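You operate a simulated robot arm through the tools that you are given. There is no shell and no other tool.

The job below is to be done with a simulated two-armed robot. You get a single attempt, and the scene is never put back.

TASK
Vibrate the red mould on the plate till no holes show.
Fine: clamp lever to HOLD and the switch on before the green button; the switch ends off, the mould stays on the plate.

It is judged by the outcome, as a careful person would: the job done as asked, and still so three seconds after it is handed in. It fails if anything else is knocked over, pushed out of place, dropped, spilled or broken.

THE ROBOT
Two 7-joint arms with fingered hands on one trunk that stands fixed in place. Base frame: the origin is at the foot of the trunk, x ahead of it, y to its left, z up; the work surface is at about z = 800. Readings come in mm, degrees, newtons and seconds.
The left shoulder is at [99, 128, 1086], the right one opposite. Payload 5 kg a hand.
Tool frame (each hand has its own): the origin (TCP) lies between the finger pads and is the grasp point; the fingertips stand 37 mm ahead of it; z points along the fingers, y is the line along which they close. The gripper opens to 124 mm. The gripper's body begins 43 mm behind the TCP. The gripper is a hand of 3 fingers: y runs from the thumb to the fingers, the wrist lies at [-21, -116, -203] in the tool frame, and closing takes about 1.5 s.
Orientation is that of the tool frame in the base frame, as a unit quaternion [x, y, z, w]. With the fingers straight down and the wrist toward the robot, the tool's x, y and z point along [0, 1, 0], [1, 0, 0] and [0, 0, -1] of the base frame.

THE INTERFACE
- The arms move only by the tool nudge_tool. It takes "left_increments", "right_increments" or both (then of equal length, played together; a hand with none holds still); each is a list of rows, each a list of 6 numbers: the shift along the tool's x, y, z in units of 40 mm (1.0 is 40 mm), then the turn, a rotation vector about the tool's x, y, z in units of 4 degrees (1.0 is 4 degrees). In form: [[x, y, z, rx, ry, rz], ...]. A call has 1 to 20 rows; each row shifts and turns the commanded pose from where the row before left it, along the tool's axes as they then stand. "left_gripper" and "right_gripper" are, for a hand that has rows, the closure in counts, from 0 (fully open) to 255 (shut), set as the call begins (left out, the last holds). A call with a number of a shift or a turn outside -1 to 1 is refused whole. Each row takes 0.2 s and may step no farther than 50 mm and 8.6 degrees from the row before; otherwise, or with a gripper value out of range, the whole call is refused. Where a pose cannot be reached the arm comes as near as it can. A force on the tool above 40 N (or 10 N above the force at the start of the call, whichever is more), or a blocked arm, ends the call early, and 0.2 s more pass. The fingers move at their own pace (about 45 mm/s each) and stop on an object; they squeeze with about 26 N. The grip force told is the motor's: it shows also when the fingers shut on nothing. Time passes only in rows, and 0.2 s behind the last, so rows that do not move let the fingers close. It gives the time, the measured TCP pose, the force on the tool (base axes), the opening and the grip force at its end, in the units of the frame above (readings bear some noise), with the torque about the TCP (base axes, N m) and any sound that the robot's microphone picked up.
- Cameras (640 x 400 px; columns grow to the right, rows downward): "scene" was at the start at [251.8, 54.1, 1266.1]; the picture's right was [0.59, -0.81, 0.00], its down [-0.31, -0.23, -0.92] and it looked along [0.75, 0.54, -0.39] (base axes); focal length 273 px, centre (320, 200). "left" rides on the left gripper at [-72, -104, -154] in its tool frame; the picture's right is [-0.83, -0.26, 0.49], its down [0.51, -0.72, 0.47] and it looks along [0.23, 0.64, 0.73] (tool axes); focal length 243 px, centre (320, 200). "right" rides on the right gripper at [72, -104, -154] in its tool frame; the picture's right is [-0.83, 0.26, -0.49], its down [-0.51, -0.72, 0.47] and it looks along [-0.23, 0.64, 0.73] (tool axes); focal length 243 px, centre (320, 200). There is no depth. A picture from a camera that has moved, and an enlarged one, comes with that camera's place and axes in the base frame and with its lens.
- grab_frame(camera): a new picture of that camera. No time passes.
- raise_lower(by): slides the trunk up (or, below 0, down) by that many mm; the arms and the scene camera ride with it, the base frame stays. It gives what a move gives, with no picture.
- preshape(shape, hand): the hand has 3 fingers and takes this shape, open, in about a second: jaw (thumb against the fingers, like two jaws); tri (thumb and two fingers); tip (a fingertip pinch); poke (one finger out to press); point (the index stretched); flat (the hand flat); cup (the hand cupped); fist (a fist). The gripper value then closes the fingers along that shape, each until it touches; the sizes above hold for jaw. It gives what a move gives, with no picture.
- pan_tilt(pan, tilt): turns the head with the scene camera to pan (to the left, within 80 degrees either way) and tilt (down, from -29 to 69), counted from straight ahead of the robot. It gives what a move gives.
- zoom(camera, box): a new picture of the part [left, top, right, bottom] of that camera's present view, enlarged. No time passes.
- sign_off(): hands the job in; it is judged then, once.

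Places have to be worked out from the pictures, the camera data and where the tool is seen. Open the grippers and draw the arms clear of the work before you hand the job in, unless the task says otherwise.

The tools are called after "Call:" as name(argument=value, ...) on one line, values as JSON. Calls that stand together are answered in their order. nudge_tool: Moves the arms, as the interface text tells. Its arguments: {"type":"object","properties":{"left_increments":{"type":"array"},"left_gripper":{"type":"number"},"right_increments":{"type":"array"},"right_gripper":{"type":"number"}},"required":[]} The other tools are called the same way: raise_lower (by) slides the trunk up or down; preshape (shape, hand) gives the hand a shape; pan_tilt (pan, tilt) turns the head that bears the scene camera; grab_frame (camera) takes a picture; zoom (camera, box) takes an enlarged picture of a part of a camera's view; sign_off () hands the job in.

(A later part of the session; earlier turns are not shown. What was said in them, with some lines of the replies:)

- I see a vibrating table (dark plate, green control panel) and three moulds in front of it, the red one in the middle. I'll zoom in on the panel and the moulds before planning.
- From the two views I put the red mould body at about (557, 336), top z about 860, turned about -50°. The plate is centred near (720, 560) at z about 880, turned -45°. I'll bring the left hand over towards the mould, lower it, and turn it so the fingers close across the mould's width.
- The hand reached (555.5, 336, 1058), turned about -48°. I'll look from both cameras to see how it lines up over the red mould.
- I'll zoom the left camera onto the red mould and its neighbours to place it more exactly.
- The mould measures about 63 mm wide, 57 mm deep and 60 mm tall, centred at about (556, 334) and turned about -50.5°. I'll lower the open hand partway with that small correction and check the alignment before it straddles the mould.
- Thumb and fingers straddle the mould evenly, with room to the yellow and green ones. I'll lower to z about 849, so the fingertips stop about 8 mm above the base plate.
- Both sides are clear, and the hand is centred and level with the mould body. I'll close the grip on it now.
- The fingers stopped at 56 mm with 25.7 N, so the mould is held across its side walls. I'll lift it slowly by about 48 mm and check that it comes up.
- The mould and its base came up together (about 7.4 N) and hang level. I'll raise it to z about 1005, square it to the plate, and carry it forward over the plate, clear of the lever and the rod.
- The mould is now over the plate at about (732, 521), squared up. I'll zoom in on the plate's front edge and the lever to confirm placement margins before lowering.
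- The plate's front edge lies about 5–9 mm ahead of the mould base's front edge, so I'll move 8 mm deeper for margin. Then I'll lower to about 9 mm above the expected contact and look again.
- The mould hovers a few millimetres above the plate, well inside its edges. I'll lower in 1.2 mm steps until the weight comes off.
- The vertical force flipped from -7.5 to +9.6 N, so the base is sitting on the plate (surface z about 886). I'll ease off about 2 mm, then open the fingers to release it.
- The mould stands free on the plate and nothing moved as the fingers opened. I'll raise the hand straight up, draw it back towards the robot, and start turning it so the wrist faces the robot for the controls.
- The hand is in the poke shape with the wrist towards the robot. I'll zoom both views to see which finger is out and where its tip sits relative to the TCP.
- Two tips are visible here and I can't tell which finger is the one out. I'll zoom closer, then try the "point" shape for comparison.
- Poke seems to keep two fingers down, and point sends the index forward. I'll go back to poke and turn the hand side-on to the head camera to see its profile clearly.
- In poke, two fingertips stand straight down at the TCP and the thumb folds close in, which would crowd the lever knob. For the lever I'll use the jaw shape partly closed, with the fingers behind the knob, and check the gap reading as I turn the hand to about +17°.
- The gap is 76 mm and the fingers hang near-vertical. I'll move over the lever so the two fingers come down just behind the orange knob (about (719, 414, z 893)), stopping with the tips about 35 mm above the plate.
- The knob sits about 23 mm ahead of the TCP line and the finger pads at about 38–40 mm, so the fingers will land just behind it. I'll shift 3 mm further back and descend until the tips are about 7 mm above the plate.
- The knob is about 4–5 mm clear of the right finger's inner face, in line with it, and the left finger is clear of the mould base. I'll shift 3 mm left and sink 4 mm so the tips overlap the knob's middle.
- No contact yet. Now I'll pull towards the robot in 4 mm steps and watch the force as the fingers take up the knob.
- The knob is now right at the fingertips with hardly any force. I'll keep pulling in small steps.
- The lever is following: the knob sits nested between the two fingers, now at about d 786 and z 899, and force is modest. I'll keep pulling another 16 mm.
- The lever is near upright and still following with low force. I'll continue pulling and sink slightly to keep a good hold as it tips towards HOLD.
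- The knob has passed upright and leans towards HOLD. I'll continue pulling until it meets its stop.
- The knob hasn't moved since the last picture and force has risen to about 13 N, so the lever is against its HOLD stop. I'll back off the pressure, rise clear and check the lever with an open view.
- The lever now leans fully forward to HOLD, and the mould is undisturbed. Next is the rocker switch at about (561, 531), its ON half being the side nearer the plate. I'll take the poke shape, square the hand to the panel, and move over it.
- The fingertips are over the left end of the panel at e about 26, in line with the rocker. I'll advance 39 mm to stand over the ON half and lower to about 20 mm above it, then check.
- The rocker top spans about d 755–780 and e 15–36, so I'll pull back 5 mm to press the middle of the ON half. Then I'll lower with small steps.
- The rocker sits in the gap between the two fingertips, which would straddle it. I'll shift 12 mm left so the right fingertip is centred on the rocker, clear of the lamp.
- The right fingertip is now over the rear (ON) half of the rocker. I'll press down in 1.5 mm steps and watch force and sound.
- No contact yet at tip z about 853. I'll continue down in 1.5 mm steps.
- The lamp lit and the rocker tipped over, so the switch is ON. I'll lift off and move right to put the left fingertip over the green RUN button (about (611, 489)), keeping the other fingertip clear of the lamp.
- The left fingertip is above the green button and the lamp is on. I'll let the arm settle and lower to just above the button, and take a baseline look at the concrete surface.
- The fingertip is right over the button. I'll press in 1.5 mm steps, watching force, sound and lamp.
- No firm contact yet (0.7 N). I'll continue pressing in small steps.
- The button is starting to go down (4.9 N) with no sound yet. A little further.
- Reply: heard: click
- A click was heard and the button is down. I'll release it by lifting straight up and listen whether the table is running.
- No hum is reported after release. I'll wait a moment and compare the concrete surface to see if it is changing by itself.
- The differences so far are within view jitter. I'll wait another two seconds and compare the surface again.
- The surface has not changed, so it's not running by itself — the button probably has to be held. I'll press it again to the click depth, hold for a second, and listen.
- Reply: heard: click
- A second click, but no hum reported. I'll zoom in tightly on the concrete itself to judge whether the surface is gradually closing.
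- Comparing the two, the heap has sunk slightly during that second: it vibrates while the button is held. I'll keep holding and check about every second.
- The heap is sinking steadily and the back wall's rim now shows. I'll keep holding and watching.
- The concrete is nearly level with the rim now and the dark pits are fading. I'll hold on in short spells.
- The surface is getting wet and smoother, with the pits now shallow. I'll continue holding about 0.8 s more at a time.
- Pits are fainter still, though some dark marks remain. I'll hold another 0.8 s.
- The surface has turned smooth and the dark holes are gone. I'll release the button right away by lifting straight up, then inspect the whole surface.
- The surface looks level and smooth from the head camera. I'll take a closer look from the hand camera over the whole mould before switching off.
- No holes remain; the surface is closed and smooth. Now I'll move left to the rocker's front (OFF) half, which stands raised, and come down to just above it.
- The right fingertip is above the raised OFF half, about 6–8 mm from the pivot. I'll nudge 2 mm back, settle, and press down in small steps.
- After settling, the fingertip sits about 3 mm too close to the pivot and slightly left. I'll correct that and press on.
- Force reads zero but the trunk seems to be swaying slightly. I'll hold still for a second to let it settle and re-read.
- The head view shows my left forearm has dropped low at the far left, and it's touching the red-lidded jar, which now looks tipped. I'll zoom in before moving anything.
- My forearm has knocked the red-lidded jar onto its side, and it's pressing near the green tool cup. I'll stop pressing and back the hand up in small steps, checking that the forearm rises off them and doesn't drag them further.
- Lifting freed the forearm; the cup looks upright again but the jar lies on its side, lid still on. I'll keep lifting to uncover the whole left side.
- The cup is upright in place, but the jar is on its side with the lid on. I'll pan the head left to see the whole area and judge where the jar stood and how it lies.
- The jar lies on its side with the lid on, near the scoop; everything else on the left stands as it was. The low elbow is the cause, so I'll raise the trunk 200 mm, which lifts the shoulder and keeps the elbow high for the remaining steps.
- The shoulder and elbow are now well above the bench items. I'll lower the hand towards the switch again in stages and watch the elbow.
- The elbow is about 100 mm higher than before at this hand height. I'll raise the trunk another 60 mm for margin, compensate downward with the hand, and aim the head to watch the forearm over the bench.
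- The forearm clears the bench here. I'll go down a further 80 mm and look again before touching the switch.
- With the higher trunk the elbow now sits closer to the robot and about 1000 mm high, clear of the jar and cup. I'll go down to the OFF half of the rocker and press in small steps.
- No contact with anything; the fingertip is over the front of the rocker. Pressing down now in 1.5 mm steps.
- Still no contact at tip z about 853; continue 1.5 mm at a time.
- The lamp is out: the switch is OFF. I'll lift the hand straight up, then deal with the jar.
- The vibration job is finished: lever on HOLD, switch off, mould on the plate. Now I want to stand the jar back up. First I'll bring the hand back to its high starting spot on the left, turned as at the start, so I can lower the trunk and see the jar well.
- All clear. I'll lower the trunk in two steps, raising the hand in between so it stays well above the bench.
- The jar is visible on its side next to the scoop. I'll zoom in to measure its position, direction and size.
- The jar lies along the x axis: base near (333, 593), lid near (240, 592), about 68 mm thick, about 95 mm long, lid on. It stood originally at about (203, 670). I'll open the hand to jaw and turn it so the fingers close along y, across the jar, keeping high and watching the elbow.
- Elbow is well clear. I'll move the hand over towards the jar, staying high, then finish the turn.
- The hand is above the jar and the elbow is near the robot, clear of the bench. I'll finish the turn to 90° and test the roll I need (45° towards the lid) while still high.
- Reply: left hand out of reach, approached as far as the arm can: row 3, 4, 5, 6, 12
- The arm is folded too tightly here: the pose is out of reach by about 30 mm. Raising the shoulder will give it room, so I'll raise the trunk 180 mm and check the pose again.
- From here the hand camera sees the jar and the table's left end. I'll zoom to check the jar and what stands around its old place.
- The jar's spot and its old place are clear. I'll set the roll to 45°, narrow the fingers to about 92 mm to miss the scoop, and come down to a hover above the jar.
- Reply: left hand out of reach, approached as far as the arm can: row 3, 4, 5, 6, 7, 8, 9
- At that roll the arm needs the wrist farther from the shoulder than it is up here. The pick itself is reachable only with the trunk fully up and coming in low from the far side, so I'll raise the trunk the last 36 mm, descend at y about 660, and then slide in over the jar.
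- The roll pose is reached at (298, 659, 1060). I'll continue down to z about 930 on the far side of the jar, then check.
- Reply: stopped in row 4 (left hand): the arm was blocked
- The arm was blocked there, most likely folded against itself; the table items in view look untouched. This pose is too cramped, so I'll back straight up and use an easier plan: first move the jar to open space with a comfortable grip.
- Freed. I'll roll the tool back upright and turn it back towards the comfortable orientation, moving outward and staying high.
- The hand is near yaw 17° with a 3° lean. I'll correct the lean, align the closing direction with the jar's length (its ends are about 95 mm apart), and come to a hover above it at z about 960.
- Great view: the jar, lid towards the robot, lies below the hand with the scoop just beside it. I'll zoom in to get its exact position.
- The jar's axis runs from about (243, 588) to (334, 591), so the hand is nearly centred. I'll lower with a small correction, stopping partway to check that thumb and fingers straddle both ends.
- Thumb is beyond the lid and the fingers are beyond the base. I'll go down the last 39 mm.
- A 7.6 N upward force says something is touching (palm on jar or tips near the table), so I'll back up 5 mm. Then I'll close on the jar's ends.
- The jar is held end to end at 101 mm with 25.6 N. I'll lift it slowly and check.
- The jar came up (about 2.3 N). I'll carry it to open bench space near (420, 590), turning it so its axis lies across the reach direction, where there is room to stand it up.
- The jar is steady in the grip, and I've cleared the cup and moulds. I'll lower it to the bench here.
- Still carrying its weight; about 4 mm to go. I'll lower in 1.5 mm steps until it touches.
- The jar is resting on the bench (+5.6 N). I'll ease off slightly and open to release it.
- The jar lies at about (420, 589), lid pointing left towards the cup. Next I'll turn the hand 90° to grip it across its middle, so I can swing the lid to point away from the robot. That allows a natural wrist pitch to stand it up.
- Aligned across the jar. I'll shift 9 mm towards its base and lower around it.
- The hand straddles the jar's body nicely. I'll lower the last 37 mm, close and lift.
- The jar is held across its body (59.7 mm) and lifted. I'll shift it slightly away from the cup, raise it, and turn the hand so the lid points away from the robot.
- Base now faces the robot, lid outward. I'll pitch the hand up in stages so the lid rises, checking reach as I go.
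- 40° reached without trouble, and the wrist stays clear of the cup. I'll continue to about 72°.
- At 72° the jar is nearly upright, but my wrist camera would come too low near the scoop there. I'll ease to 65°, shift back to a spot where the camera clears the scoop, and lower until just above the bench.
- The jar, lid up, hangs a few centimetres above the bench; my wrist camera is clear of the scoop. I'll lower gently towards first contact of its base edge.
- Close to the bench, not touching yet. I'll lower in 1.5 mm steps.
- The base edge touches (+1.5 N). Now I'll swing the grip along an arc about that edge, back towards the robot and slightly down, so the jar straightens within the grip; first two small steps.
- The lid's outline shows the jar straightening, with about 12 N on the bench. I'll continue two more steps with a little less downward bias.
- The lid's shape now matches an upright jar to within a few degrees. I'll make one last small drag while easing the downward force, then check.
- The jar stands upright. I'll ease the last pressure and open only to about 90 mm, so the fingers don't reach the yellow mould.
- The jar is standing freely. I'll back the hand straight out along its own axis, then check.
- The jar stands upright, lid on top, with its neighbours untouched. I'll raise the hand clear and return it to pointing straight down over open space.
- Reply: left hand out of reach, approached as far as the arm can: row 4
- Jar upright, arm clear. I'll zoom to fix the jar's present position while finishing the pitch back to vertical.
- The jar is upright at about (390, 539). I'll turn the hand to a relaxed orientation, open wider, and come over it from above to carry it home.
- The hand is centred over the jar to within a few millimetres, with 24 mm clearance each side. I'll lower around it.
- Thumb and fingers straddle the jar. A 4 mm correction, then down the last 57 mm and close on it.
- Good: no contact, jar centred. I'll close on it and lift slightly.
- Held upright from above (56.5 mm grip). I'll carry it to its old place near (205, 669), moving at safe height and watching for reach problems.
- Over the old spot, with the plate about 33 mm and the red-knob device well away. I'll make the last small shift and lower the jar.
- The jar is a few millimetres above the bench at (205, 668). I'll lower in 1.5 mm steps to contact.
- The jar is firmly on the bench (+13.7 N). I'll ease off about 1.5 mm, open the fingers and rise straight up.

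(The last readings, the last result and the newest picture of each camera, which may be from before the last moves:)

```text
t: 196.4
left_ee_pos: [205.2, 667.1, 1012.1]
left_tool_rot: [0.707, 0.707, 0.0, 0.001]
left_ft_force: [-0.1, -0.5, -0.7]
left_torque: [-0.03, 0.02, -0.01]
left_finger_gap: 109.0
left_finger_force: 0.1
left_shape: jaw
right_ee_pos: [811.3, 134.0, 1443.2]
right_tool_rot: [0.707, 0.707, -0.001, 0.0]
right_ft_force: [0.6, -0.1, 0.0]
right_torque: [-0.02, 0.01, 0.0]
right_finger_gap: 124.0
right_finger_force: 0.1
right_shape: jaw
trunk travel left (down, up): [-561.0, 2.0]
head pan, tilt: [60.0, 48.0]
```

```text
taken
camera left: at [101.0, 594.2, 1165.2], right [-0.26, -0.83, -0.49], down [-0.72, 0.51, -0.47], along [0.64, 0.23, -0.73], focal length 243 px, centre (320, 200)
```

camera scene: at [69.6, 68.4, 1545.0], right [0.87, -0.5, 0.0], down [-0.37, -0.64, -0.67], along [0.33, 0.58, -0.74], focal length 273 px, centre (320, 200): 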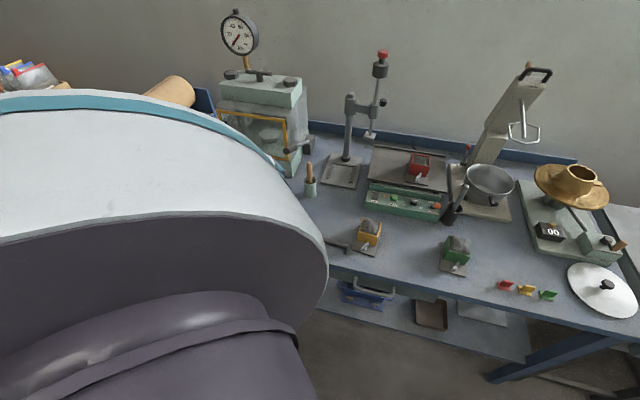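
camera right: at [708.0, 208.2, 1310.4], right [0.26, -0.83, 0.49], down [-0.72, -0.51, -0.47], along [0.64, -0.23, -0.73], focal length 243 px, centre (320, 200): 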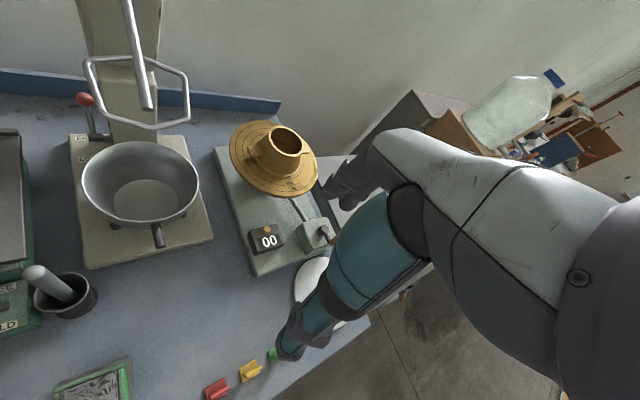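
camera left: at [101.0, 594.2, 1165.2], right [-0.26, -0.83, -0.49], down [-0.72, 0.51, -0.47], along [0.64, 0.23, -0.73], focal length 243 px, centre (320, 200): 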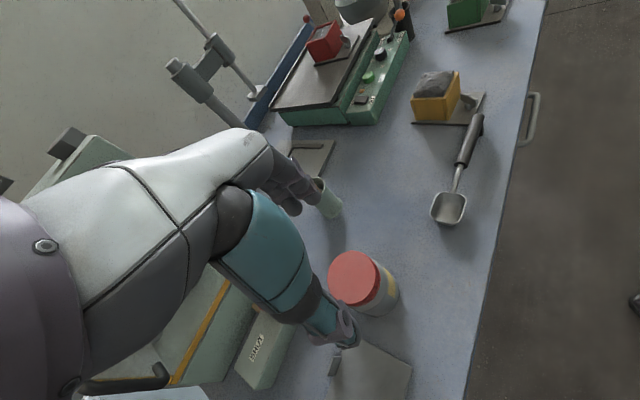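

The jar stands upright in its place and nothing else is disturbed around it. I'll raise the hand and go back to the starting spot, then lower the trunk in steps.

Call:
nudge_tool(left_increments=[[0, 0, -0.9, 0, 0, 0], [0, 0, -0.9, 0, 0, 0], [0, 0, -0.9, 0, 0, 0], [0, 0, -0.9, 0, 0, 0], [-0.11, 0.8, -0.4, 0, 0, 0], [-0.11, 0.8, -0.4, 0, 0, 0], [-0.11, 0.8, -0.4, 0, 0, 0], [-0.11, 0.8, -0.4, 0, 0, 0], [-0.11, 0.8, -0.4, 0, 0, 0], [-0.11, 0.8, -0.4, 0, 0, 0], [-0.11, 0.8, -0.4, 0, 0, 0], [0, 0.4, -0.4, 0, 0, 0], [0, 0, 0, 0, 0, 0]], left_gripper=0)

Call:
raise_lower(by=-90)

Call:
grab_frame(camera="scene")

```text
t: 199.2
left_ee_pos: [444.1, 636.8, 1284.4]
left_tool_rot: [0.707, 0.707, -0.001, 0.0]
left_ft_force: [0.8, 0.8, 0.1]
left_torque: [-0.04, -0.01, 0.0]
left_finger_gap: 123.7
left_finger_force: 0.0
left_shape: jaw
right_ee_pos: [810.3, 133.1, 1443.7]
right_tool_rot: [0.707, 0.707, 0.001, 0.001]
right_ft_force: [0.0, 0.0, -0.4]
right_torque: [0.0, 0.02, 0.01]
right_finger_gap: 123.9
right_finger_force: 0.1
right_shape: jaw
trunk travel left (down, up): [-561.0, 2.0]
head pan, tilt: [60.0, 48.0]
```

```text
t: 200.4
left_ee_pos: [444.9, 636.0, 1195.5]
left_tool_rot: [0.708, 0.706, 0.0, 0.0]
left_ft_force: [0.1, -0.4, -0.5]
left_torque: [0.01, -0.01, -0.01]
left_finger_gap: 123.9
left_finger_force: 0.0
left_shape: jaw
right_ee_pos: [811.0, 133.7, 1355.4]
right_tool_rot: [0.707, 0.707, 0.001, 0.0]
right_ft_force: [0.0, 0.0, -0.3]
right_torque: [-0.01, 0.0, -0.03]
right_finger_gap: 124.0
right_finger_force: 0.1
right_shape: jaw
trunk travel left (down, up): [-471.0, 92.0]
head pan, tilt: [60.0, 48.0]
```

```text
taken
camera scene: at [156.5, 68.0, 1436.7], right [0.87, -0.5, 0.0], down [-0.37, -0.64, -0.67], along [0.33, 0.58, -0.74], focal length 273 px, centre (320, 200)
```

scene: 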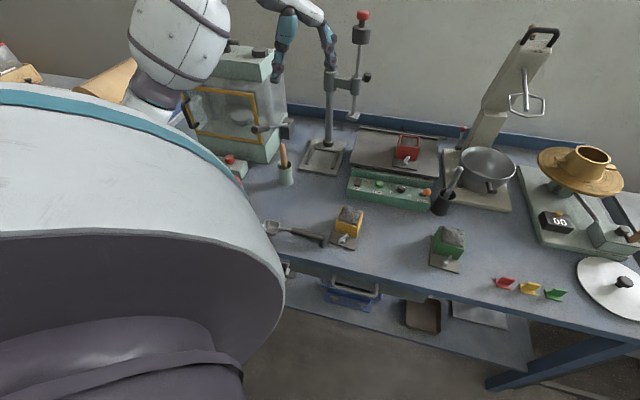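

All fine. I'll keep stepping down: raise the hand 100, lower the trunk 100, twice.

Call:
nudge_tool(left_increments=[[0, 0, -0.8, 0, 0, 0], [0, 0, -0.9, 0, 0, 0], [0, 0, -0.8, 0, 0, 0], [0, 0, 0, 0, 0, 0]])

Call:
raise_lower(by=-100)

Call:
nudge_tool(left_increments=[[0, 0, -0.8, 0, 0, 0], [0, 0, -0.9, 0, 0, 0], [0, 0, -0.8, 0, 0, 0], [0, 0, 0, 0, 0, 0]])

Call:
raise_lower(by=-96)

Call:
pan_tilt(pan=35.9, tilt=22.7)

Call:
grab_frame(camera="scene")

```text
t: 201.4
left_ee_pos: [446.3, 636.3, 1294.0]
left_tool_rot: [0.708, 0.706, 0.0, 0.001]
left_ft_force: [0.5, 0.9, -0.3]
left_torque: [0.01, 0.02, 0.0]
left_finger_gap: 123.9
left_finger_force: 0.1
left_shape: jaw
right_ee_pos: [812.9, 132.5, 1355.0]
right_tool_rot: [0.707, 0.707, 0.0, -0.001]
right_ft_force: [1.0, 0.0, 0.3]
right_torque: [-0.02, -0.01, -0.04]
right_finger_gap: 124.0
right_finger_force: 0.0
right_shape: jaw
trunk travel left (down, up): [-471.0, 92.0]
head pan, tilt: [60.0, 48.0]
```

```text
t: 202.8
left_ee_pos: [443.1, 635.2, 1194.8]
left_tool_rot: [0.708, 0.706, 0.0, 0.001]
left_ft_force: [-0.4, -0.6, 0.2]
left_torque: [0.0, -0.02, -0.02]
left_finger_gap: 123.8
left_finger_force: 0.0
left_shape: jaw
right_ee_pos: [810.6, 133.3, 1255.4]
right_tool_rot: [0.707, 0.708, 0.0, 0.0]
right_ft_force: [-0.2, -0.6, 0.1]
right_torque: [0.01, -0.02, 0.0]
right_finger_gap: 123.9
right_finger_force: 0.0
right_shape: jaw
trunk travel left (down, up): [-371.0, 192.0]
head pan, tilt: [60.0, 48.0]
```

```text
t: 203.8
left_ee_pos: [444.0, 635.1, 1293.9]
left_tool_rot: [0.708, 0.706, -0.001, 0.0]
left_ft_force: [0.1, -0.7, -0.1]
left_torque: [-0.01, 0.03, 0.04]
left_finger_gap: 123.6
left_finger_force: 0.0
left_shape: jaw
right_ee_pos: [811.2, 133.7, 1253.5]
right_tool_rot: [0.707, 0.707, 0.0, 0.0]
right_ft_force: [0.5, -1.0, 0.0]
right_torque: [0.01, -0.02, 0.0]
right_finger_gap: 123.9
right_finger_force: 0.1
right_shape: jaw
trunk travel left (down, up): [-371.0, 192.0]
head pan, tilt: [60.0, 48.0]
```

```text
t: 205.1
left_ee_pos: [443.1, 634.6, 1199.0]
left_tool_rot: [0.708, 0.707, 0.0, 0.001]
left_ft_force: [0.5, 0.3, -0.1]
left_torque: [0.0, 0.0, 0.03]
left_finger_gap: 123.7
left_finger_force: 0.1
left_shape: jaw
right_ee_pos: [811.2, 133.6, 1159.3]
right_tool_rot: [0.707, 0.707, 0.001, 0.001]
right_ft_force: [-0.8, -0.9, -0.9]
right_torque: [-0.03, -0.02, 0.0]
right_finger_gap: 123.7
right_finger_force: 0.1
right_shape: jaw
trunk travel left (down, up): [-275.0, 288.0]
head pan, tilt: [60.0, 48.0]
```

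```text
t: 205.9
left_ee_pos: [444.8, 636.1, 1197.6]
left_tool_rot: [0.707, 0.707, 0.0, 0.0]
left_ft_force: [0.2, 0.6, -0.2]
left_torque: [-0.03, -0.03, -0.01]
left_finger_gap: 123.9
left_finger_force: 0.1
left_shape: jaw
right_ee_pos: [812.5, 133.6, 1157.6]
right_tool_rot: [0.708, 0.707, 0.0, 0.0]
right_ft_force: [-0.2, -0.3, 0.6]
right_torque: [0.03, 0.05, -0.01]
right_finger_gap: 123.9
right_finger_force: 0.0
right_shape: jaw
trunk travel left (down, up): [-275.0, 288.0]
head pan, tilt: [35.9, 22.7]
```

```text
taken
camera scene: at [251.9, 54.3, 1266.0], right [0.59, -0.81, 0.0], down [-0.31, -0.23, -0.92], along [0.75, 0.54, -0.39], focal length 273 px, centre (320, 200)
```

scene: 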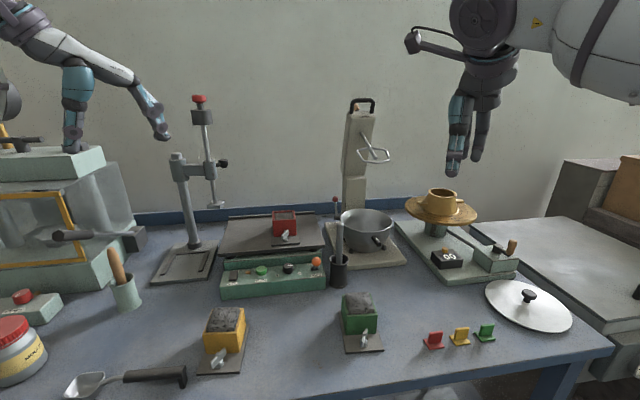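

Back at the starting viewpoint: everything matches the first picture, and the jar stands upright with its lid on. I'll zoom in on it and on the plate area to judge how exactly it sits compared with the start.

Call:
zoom(camera="scene", box=[0, 260, 200, 400])

Call:
zoom(camera="scene", box=[200, 200, 400, 325])

Call:
grab_frame(camera="left")

Call:
grab_frame(camera="right")

```text
2.86 times, centred on (100, 330) of scene
camera zoom: at [251.9, 54.3, 1266.0], right [0.59, -0.81, 0.0], down [-0.31, -0.23, -0.92], along [0.75, 0.54, -0.39], focal length 779 px, centre (949, -171)
```

zoom: 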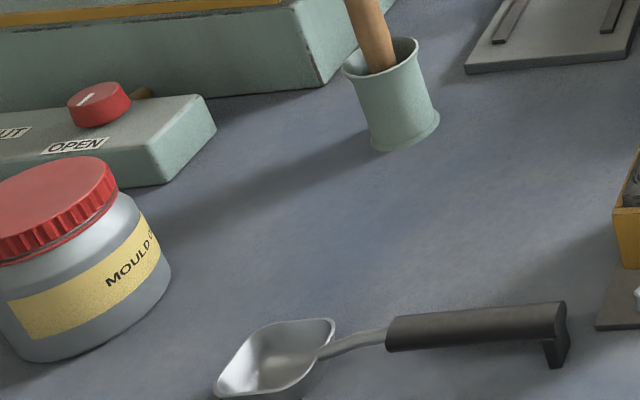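

```text
3.20 times, centred on (300, 262) of scene
camera zoom: at [251.9, 54.3, 1266.0], right [0.59, -0.81, 0.0], down [-0.31, -0.23, -0.92], along [0.75, 0.54, -0.39], focal length 872 px, centre (384, 0)
```

zoom: 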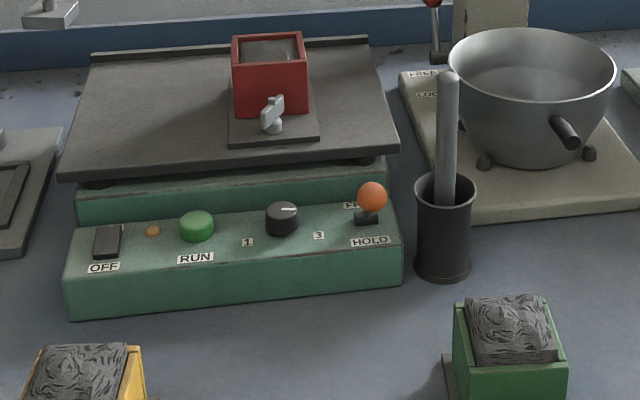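

```text
taken
camera left: at [340.6, 563.1, 1350.4], right [-0.26, -0.83, -0.49], down [-0.72, 0.51, -0.47], along [0.64, 0.23, -0.73], focal length 243 px, centre (320, 200)
```

left: 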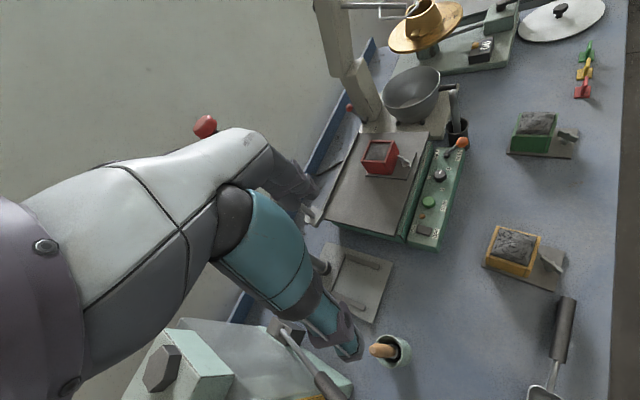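

```text
taken
camera right: at [707.9, 208.3, 1310.6], right [0.26, -0.83, 0.49], down [-0.72, -0.51, -0.47], along [0.64, -0.23, -0.73], focal length 243 px, centre (320, 200)
```

right: 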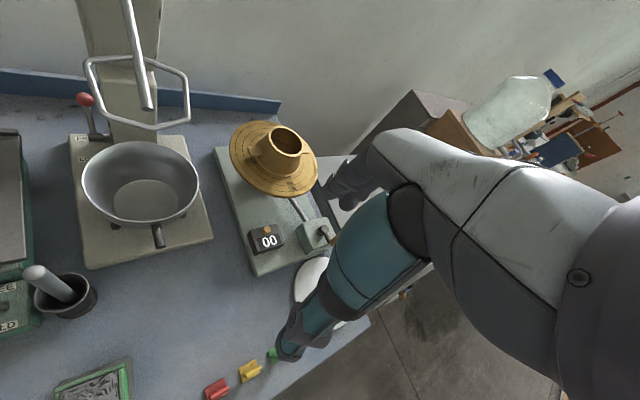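

Everything else matches the start: lever on HOLD, switch off, lamp dark, mould on the plate with a smooth surface. The jar appears about 15 mm to the right of where it first stood (its edge is about 9 px further right). I'll retrace the same proven path and shift it back, starting by raising the trunk.

Call:
raise_lower(by=286)

Call:
nudge_tool(left_increments=[[0, 0, 0.8, 0, 0, 0], [0, 0, 0.9, 0, 0, 0], [0, 0, 0.9, 0, 0, 0], [0, 0, 0.9, 0, 0, 0], [0, 0, 0.9, 0, 0, 0], [0, 0, 0.6, 0, 0, 0], [0, 0, 0, 0, 0, 0]])

```text
t: 208.8
left_ee_pos: [445.6, 635.8, 1482.3]
left_tool_rot: [0.707, 0.707, -0.002, -0.001]
left_ft_force: [-0.1, -0.5, 0.2]
left_torque: [-0.03, -0.01, -0.01]
left_finger_gap: 124.0
left_finger_force: 0.1
left_shape: jaw
right_ee_pos: [812.7, 133.5, 1441.6]
right_tool_rot: [0.707, 0.707, -0.001, -0.002]
right_ft_force: [0.5, -0.2, -0.1]
right_torque: [-0.01, 0.0, 0.02]
right_finger_gap: 123.8
right_finger_force: 0.0
right_shape: jaw
trunk travel left (down, up): [-561.0, 2.0]
head pan, tilt: [35.9, 22.7]
```

```text
t: 210.4
left_ee_pos: [443.3, 635.3, 1285.1]
left_tool_rot: [0.708, 0.706, 0.001, 0.001]
left_ft_force: [-0.2, 0.0, -0.2]
left_torque: [0.02, -0.03, 0.02]
left_finger_gap: 123.6
left_finger_force: 0.1
left_shape: jaw
right_ee_pos: [811.5, 133.3, 1443.3]
right_tool_rot: [0.707, 0.708, 0.0, 0.0]
right_ft_force: [0.4, 0.1, 0.2]
right_torque: [-0.01, 0.05, -0.02]
right_finger_gap: 124.1
right_finger_force: 0.1
right_shape: jaw
trunk travel left (down, up): [-561.0, 2.0]
head pan, tilt: [35.9, 22.7]
```

Now I'll retrace to hover over the jar at z about 1012.

Call:
nudge_tool(left_increments=[[0, -0.36, 0.4, 0, 0, 0], [0.113, -0.8, 0.4, 0, 0, 0], [0.113, -0.8, 0.4, 0, 0, 0], [0.113, -0.8, 0.4, 0, 0, 0], [0.113, -0.8, 0.4, 0, 0, 0], [0.113, -0.8, 0.4, 0, 0, 0], [0.113, -0.8, 0.4, 0, 0, 0], [0.113, -0.8, 0.4, 0, 0, 0], [0, 0, 0.9, 0, 0, 0], [0, 0, 0.9, 0, 0, 0], [0, 0, 0.9, 0, 0, 0], [0, 0, 0.9, 0, 0, 0], [0, 0, 0, 0, 0, 0]], left_gripper=28)

Call:
grab_frame(camera="left")

```text
t: 213.2
left_ee_pos: [205.6, 669.0, 1010.5]
left_tool_rot: [0.708, 0.706, 0.0, 0.0]
left_ft_force: [0.1, 0.6, -0.1]
left_torque: [-0.01, 0.01, -0.03]
left_finger_gap: 110.8
left_finger_force: 0.0
left_shape: jaw
right_ee_pos: [811.7, 134.1, 1444.4]
right_tool_rot: [0.707, 0.707, 0.001, 0.0]
right_ft_force: [0.3, 0.1, -0.3]
right_torque: [0.02, 0.0, -0.04]
right_finger_gap: 123.6
right_finger_force: 0.0
right_shape: jaw
trunk travel left (down, up): [-561.0, 2.0]
head pan, tilt: [35.9, 22.7]
```

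```text
taken
camera left: at [102.2, 595.7, 1163.4], right [-0.26, -0.83, -0.49], down [-0.72, 0.51, -0.47], along [0.64, 0.23, -0.73], focal length 243 px, centre (320, 200)
```

left: 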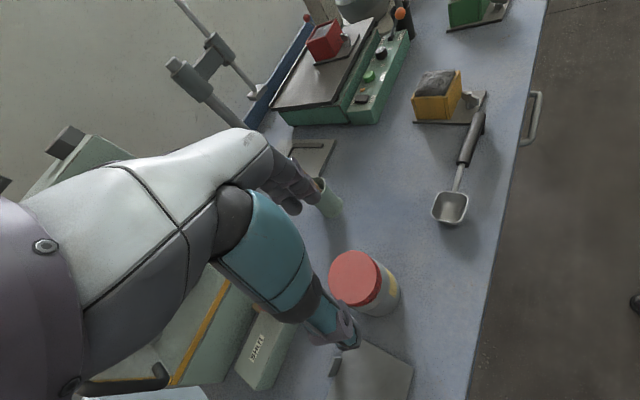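

Same view as when I released it. I'll lower around the jar, close gently, and check.

Call:
nudge_tool(left_increments=[[-0.04, 0, 0.7, 0, 0, 0], [0, 0, 0.8, 0, 0, 0], [0, 0, 0.8, 0, 0, 0], [0, 0, 0.8, 0, 0, 0], [0, 0, 0.45, 0, 0, 0], [0, 0, 0, 0, 0, 0]])

Call:
nudge_tool(left_increments=[[0, 0, 0, 0, 0, 0], [0, 0, 0, 0, 0, 0], [0, 0, 0, 0, 0, 0], [0, 0, 0, 0, 0, 0], [0, 0, 0, 0, 0, 0], [0, 0, 0, 0, 0, 0]], left_gripper=255)

```text
t: 214.6
left_ee_pos: [204.7, 666.7, 868.9]
left_tool_rot: [0.708, 0.706, 0.001, 0.001]
left_ft_force: [-0.5, 0.9, 0.8]
left_torque: [0.0, 0.01, 0.03]
left_finger_gap: 110.7
left_finger_force: 0.1
left_shape: jaw
right_ee_pos: [812.4, 133.5, 1443.3]
right_tool_rot: [0.707, 0.707, 0.0, -0.001]
right_ft_force: [0.4, 0.2, -0.5]
right_torque: [0.01, 0.02, -0.04]
right_finger_gap: 123.9
right_finger_force: 0.0
right_shape: jaw
trunk travel left (down, up): [-561.0, 2.0]
head pan, tilt: [35.9, 22.7]
```

```text
t: 216.0
left_ee_pos: [205.3, 666.8, 870.7]
left_tool_rot: [0.708, 0.706, 0.0, 0.0]
left_ft_force: [-0.6, -1.2, -0.4]
left_torque: [-0.02, -0.03, 0.0]
left_finger_gap: 55.8
left_finger_force: 25.8
left_shape: jaw
right_ee_pos: [811.9, 133.9, 1445.1]
right_tool_rot: [0.708, 0.707, 0.0, 0.0]
right_ft_force: [-0.3, -0.6, -0.7]
right_torque: [-0.01, -0.02, 0.0]
right_finger_gap: 123.7
right_finger_force: 0.1
right_shape: jaw
trunk travel left (down, up): [-561.0, 2.0]
head pan, tilt: [35.9, 22.7]
```

Gripped at 55.8 mm. I'll lift 12 mm, shift by (-9, +13) mm, and set it down again.

Call:
nudge_tool(left_increments=[[0, 0, -0.15, 0, 0, 0], [0, 0, -0.15, 0, 0, 0], [0.16, -0.115, 0, 0, 0, 0], [0.16, -0.115, 0, 0, 0, 0], [0, 0, 0.2, 0, 0, 0], [0, 0, 0.05, 0, 0, 0], [0, 0, 0, 0, 0, 0]])

```text
t: 217.6
left_ee_pos: [196.4, 678.9, 871.8]
left_tool_rot: [0.708, 0.707, 0.0, 0.0]
left_ft_force: [0.0, 0.2, -2.9]
left_torque: [-0.03, 0.03, 0.0]
left_finger_gap: 56.0
left_finger_force: 25.9
left_shape: jaw
right_ee_pos: [811.5, 133.7, 1443.5]
right_tool_rot: [0.707, 0.707, 0.0, 0.0]
right_ft_force: [0.0, -0.2, -1.0]
right_torque: [0.0, 0.0, 0.0]
right_finger_gap: 123.9
right_finger_force: 0.1
right_shape: jaw
trunk travel left (down, up): [-561.0, 2.0]
head pan, tilt: [35.9, 22.7]
```

Now at (196, 679), still in the air by a millimetre or two. Lowering to contact.

Call:
nudge_tool(left_increments=[[0, 0, 0.03, 0, 0, 0], [0, 0, 0.03, 0, 0, 0], [0, 0, 0, 0, 0, 0]])

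```text
t: 218.4
left_ee_pos: [197.3, 679.6, 870.5]
left_tool_rot: [0.708, 0.706, 0.0, 0.0]
left_ft_force: [-0.9, -0.6, 0.9]
left_torque: [0.0, -0.02, 0.02]
left_finger_gap: 56.3
left_finger_force: 26.1
left_shape: jaw
right_ee_pos: [812.9, 135.1, 1443.5]
right_tool_rot: [0.707, 0.707, 0.0, 0.001]
right_ft_force: [-0.5, -1.0, 0.2]
right_torque: [-0.04, -0.02, 0.0]
right_finger_gap: 124.2
right_finger_force: 0.0
right_shape: jaw
trunk travel left (down, up): [-561.0, 2.0]
head pan, tilt: [35.9, 22.7]
```

The jar's weight is coming off; one last 0.8 mm, then release and rise.

Call:
nudge_tool(left_increments=[[0, 0, 0.02, 0, 0, 0], [0, 0, 0, 0, 0, 0]])

Call:
nudge_tool(left_increments=[[0, 0, 0, 0, 0, 0], [0, 0, 0, 0, 0, 0], [0, 0, 0, 0, 0, 0], [0, 0, 0, 0, 0, 0], [0, 0, 0, 0, 0, 0], [0, 0, 0, 0, 0, 0]], left_gripper=30)

Call:
nudge_tool(left_increments=[[0, 0, -0.4, 0, 0, 0], [0, 0, -0.8, 0, 0, 0], [0, 0, -0.8, 0, 0, 0], [0, 0, -0.8, 0, 0, 0], [0, 0, -0.8, 0, 0, 0], [0, 0, 0, 0, 0, 0]])

Call:
grab_frame(camera="left")

```text
t: 219.0
left_ee_pos: [196.5, 678.6, 870.8]
left_tool_rot: [0.708, 0.707, 0.001, 0.0]
left_ft_force: [-1.8, 1.2, 4.1]
left_torque: [-0.01, 0.04, 0.03]
left_finger_gap: 56.2
left_finger_force: 25.3
left_shape: jaw
right_ee_pos: [811.4, 133.9, 1443.8]
right_tool_rot: [0.706, 0.708, 0.0, 0.0]
right_ft_force: [-0.1, -0.6, -0.3]
right_torque: [0.0, -0.02, -0.01]
right_finger_gap: 123.8
right_finger_force: 0.0
right_shape: jaw
trunk travel left (down, up): [-561.0, 2.0]
head pan, tilt: [35.9, 22.7]
```

```text
t: 220.4
left_ee_pos: [197.9, 679.9, 869.1]
left_tool_rot: [0.708, 0.706, 0.0, -0.001]
left_ft_force: [-0.6, -0.6, 0.9]
left_torque: [0.02, -0.01, -0.01]
left_finger_gap: 109.0
left_finger_force: 0.1
left_shape: jaw
right_ee_pos: [811.2, 135.2, 1443.1]
right_tool_rot: [0.707, 0.707, 0.0, 0.0]
right_ft_force: [0.3, 0.0, -0.8]
right_torque: [-0.06, 0.0, -0.03]
right_finger_gap: 123.8
right_finger_force: 0.1
right_shape: jaw
trunk travel left (down, up): [-561.0, 2.0]
head pan, tilt: [35.9, 22.7]
```

```text
t: 221.8
left_ee_pos: [197.8, 678.6, 1012.7]
left_tool_rot: [0.707, 0.707, 0.0, -0.001]
left_ft_force: [-0.5, -0.1, 0.4]
left_torque: [-0.01, 0.01, 0.0]
left_finger_gap: 109.4
left_finger_force: 0.0
left_shape: jaw
right_ee_pos: [812.5, 134.6, 1443.2]
right_tool_rot: [0.707, 0.707, 0.0, 0.0]
right_ft_force: [0.0, -0.9, -0.2]
right_torque: [-0.04, 0.04, -0.02]
right_finger_gap: 124.1
right_finger_force: 0.1
right_shape: jaw
trunk travel left (down, up): [-561.0, 2.0]
head pan, tilt: [35.9, 22.7]
```

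```text
taken
camera left: at [93.7, 606.4, 1164.8], right [-0.26, -0.83, -0.49], down [-0.72, 0.51, -0.47], along [0.64, 0.23, -0.73], focal length 243 px, centre (320, 200)
```

left: 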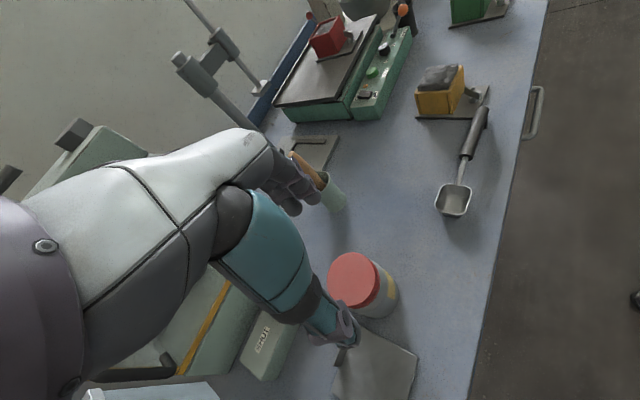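

The jar stands upright at (197, 679). I'll rise, return to the starting spot and step the trunk down as before.

Call:
nudge_tool(left_increments=[[0, 0, -0.9, 0, 0, 0], [0, 0, -0.9, 0, 0, 0], [0, 0, -0.9, 0, 0, 0], [0, 0, -0.9, 0, 0, 0], [-0.15, 0.8, -0.4, 0, 0, 0], [-0.15, 0.8, -0.4, 0, 0, 0], [-0.15, 0.8, -0.4, 0, 0, 0], [-0.15, 0.8, -0.4, 0, 0, 0], [-0.15, 0.8, -0.4, 0, 0, 0], [-0.15, 0.8, -0.4, 0, 0, 0], [-0.15, 0.8, -0.4, 0, 0, 0], [0, 0.57, -0.4, 0, 0, 0], [0, 0, 0, 0, 0, 0]], left_gripper=0)

Call:
raise_lower(by=-90)

Call:
nudge_tool(left_increments=[[0, 0, -0.8, 0, 0, 0], [0, 0, -0.9, 0, 0, 0], [0, 0, -0.8, 0, 0, 0], [0, 0, 0, 0, 0, 0]])

Call:
raise_lower(by=-100)

Call:
nudge_tool(left_increments=[[0, 0, -0.8, 0, 0, 0], [0, 0, -0.9, 0, 0, 0], [0, 0, -0.8, 0, 0, 0], [0, 0, 0, 0, 0, 0]])

Call:
raise_lower(by=-96)

Call:
grab_frame(camera="scene")

```text
t: 224.6
left_ee_pos: [443.8, 636.6, 1286.4]
left_tool_rot: [0.708, 0.706, 0.001, 0.0]
left_ft_force: [0.0, -0.3, 0.8]
left_torque: [-0.02, -0.01, -0.01]
left_finger_gap: 123.9
left_finger_force: 0.0
left_shape: jaw
right_ee_pos: [812.1, 133.1, 1443.8]
right_tool_rot: [0.707, 0.707, 0.001, 0.0]
right_ft_force: [-0.2, -0.2, 0.3]
right_torque: [0.03, 0.01, 0.01]
right_finger_gap: 123.8
right_finger_force: 0.0
right_shape: jaw
trunk travel left (down, up): [-561.0, 2.0]
head pan, tilt: [35.9, 22.7]
```

```text
t: 225.9
left_ee_pos: [443.5, 636.9, 1195.8]
left_tool_rot: [0.707, 0.707, 0.001, 0.001]
left_ft_force: [-0.1, 0.7, -0.2]
left_torque: [0.0, 0.03, -0.02]
left_finger_gap: 123.5
left_finger_force: 0.0
left_shape: jaw
right_ee_pos: [811.3, 134.7, 1354.1]
right_tool_rot: [0.707, 0.707, 0.002, -0.001]
right_ft_force: [0.1, 1.1, 0.6]
right_torque: [-0.01, 0.01, 0.01]
right_finger_gap: 123.9
right_finger_force: 0.1
right_shape: jaw
trunk travel left (down, up): [-471.0, 92.0]
head pan, tilt: [35.9, 22.7]
```

```text
t: 226.9
left_ee_pos: [444.1, 637.1, 1294.8]
left_tool_rot: [0.708, 0.706, 0.001, 0.001]
left_ft_force: [-0.6, -0.3, -0.1]
left_torque: [-0.04, -0.02, 0.02]
left_finger_gap: 123.8
left_finger_force: 0.1
left_shape: jaw
right_ee_pos: [813.1, 134.6, 1352.8]
right_tool_rot: [0.707, 0.708, 0.0, 0.0]
right_ft_force: [-0.2, -0.7, 0.1]
right_torque: [-0.01, 0.0, -0.03]
right_finger_gap: 124.2
right_finger_force: 0.1
right_shape: jaw
trunk travel left (down, up): [-471.0, 92.0]
head pan, tilt: [35.9, 22.7]
```

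```text
t: 228.2
left_ee_pos: [442.5, 637.1, 1196.2]
left_tool_rot: [0.708, 0.707, 0.001, 0.0]
left_ft_force: [-0.2, -0.3, 0.3]
left_torque: [-0.01, -0.03, -0.02]
left_finger_gap: 123.5
left_finger_force: 0.2
left_shape: jaw
right_ee_pos: [811.8, 132.8, 1255.5]
right_tool_rot: [0.706, 0.708, 0.0, 0.001]
right_ft_force: [0.3, 0.4, 0.5]
right_torque: [0.01, 0.01, 0.0]
right_finger_gap: 123.8
right_finger_force: 0.1
right_shape: jaw
trunk travel left (down, up): [-371.0, 192.0]
head pan, tilt: [35.9, 22.7]
```

```text
t: 229.2
left_ee_pos: [442.4, 636.6, 1295.3]
left_tool_rot: [0.708, 0.706, 0.001, 0.0]
left_ft_force: [0.5, 0.3, 0.5]
left_torque: [-0.01, 0.02, 0.01]
left_finger_gap: 123.7
left_finger_force: 0.1
left_shape: jaw
right_ee_pos: [812.5, 134.5, 1253.0]
right_tool_rot: [0.707, 0.707, 0.0, 0.0]
right_ft_force: [-0.5, 0.0, 0.3]
right_torque: [-0.02, -0.02, 0.01]
right_finger_gap: 124.0
right_finger_force: 0.0
right_shape: jaw
trunk travel left (down, up): [-371.0, 192.0]
head pan, tilt: [35.9, 22.7]
```

```text
t: 230.5
left_ee_pos: [442.6, 636.9, 1199.1]
left_tool_rot: [0.708, 0.707, 0.0, 0.001]
left_ft_force: [0.2, 0.4, -0.4]
left_torque: [0.03, 0.01, 0.0]
left_finger_gap: 124.0
left_finger_force: 0.1
left_shape: jaw
right_ee_pos: [810.6, 132.8, 1159.3]
right_tool_rot: [0.707, 0.707, 0.001, 0.001]
right_ft_force: [0.0, 0.0, 0.8]
right_torque: [0.0, 0.0, 0.02]
right_finger_gap: 123.8
right_finger_force: 0.0
right_shape: jaw
trunk travel left (down, up): [-275.0, 288.0]
head pan, tilt: [35.9, 22.7]
```

```text
taken
camera scene: at [251.0, 53.9, 1266.4], right [0.59, -0.81, 0.0], down [-0.31, -0.23, -0.92], along [0.75, 0.54, -0.39], focal length 273 px, centre (320, 200)
```

scene: 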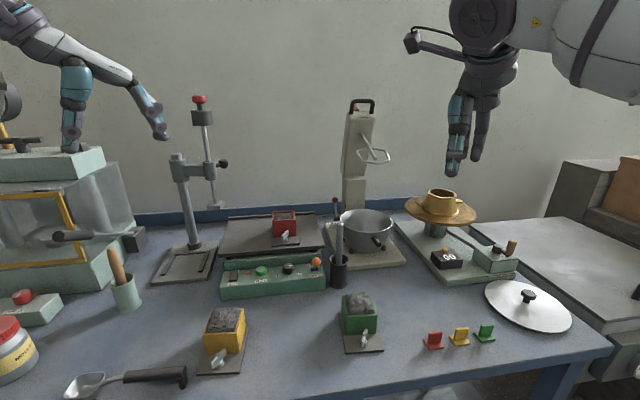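

The view now matches the very first picture, jar included. One last close look at the mould surface and the controls before handing in.

Call:
zoom(camera="scene", box=[255, 195, 345, 275])

Call:
zoom(camera="scene", box=[215, 245, 335, 305])

Call:
zoom(camera="left", box=[340, 120, 430, 200])

Call:
zoom(camera="scene", box=[0, 260, 200, 400])

```text
5.00 times, centred on (300, 235) of scene
camera zoom: at [251.0, 53.9, 1266.4], right [0.59, -0.81, 0.0], down [-0.31, -0.23, -0.92], along [0.75, 0.54, -0.39], focal length 1363 px, centre (420, 25)
```

zoom: 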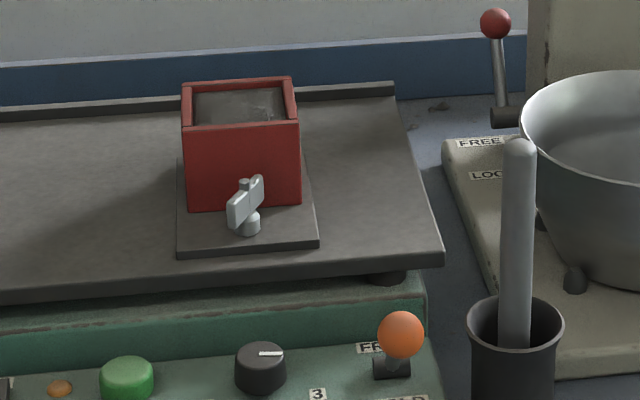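

```text
5.33 times, centred on (275, 275) of scene
camera zoom: at [251.0, 53.9, 1266.4], right [0.59, -0.81, 0.0], down [-0.31, -0.23, -0.92], along [0.75, 0.54, -0.39], focal length 1454 px, centre (560, -200)
```

zoom: 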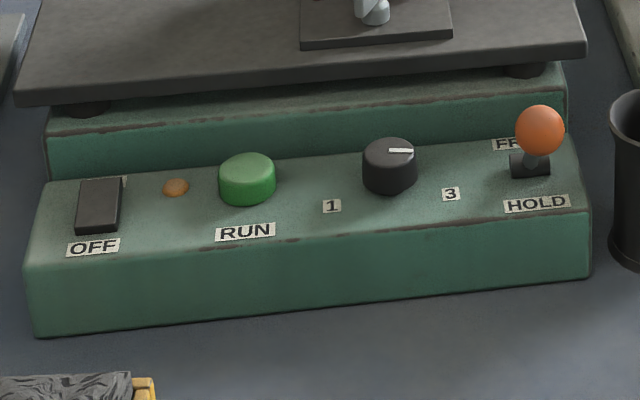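

```text
5.00 times, centred on (385, 160) of left
camera zoom: at [338.4, 563.3, 1351.9], right [-0.26, -0.83, -0.49], down [-0.72, 0.51, -0.47], along [0.64, 0.23, -0.73], focal length 1213 px, centre (-5, 400)
```

zoom: 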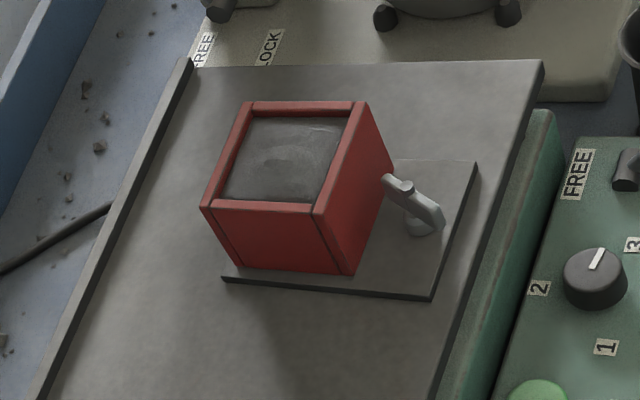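

```text
2.86 times, centred on (100, 330) of scene
camera zoom: at [251.0, 53.9, 1266.4], right [0.59, -0.81, 0.0], down [-0.31, -0.23, -0.92], along [0.75, 0.54, -0.39], focal length 779 px, centre (949, -171)
```

zoom: 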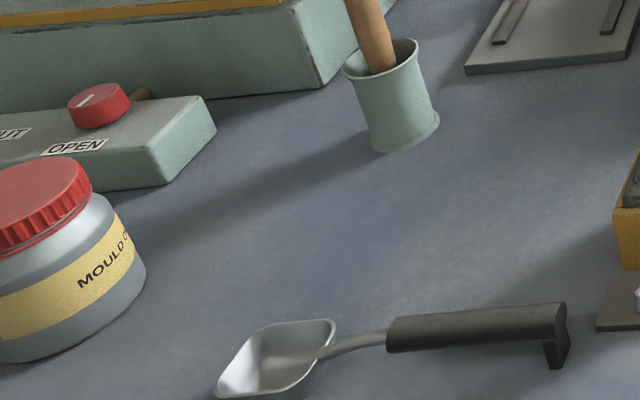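

The mould is on the plate with a smooth surface and no holes, the lever is on HOLD, and the switch is off with the lamp dark. The mould oil jar that my forearm knocked over is upright again, lid on, back at about its old spot. Hands are open and clear, so I'm handing in.

Call:
sign_off()

```text
The job is handed in.
```

The red mould is vibrated and sits on the plate with a smooth, closed surface and no holes showing. However, my forearm knocked over the mould oil jar along the way.

**The job:**
- I put the clamp lever on HOLD and turned the switch on before pressing the green button.
- The table only vibrates while the green button is held, so I held it until the holes had closed.
- The switch is off and its lamp is dark.

**The jar:** While I was working the switch, my left forearm dropped low and tipped the red-lidded jar onto its side. The lid stayed on and I saw no spill. I stood it back up where it had been; the first picture only partly showed it, so that position is an estimate and could be off by about a centimetre. My forearm may also have touched the green tool cup, but the cup is upright and doesn't appear to have moved.

Everything else visible in the first picture looks the same. There is also a metal plate at the left end of the bench that wasn't in that picture, so I can't say whether it moved. Both hands are open and clear of the work.
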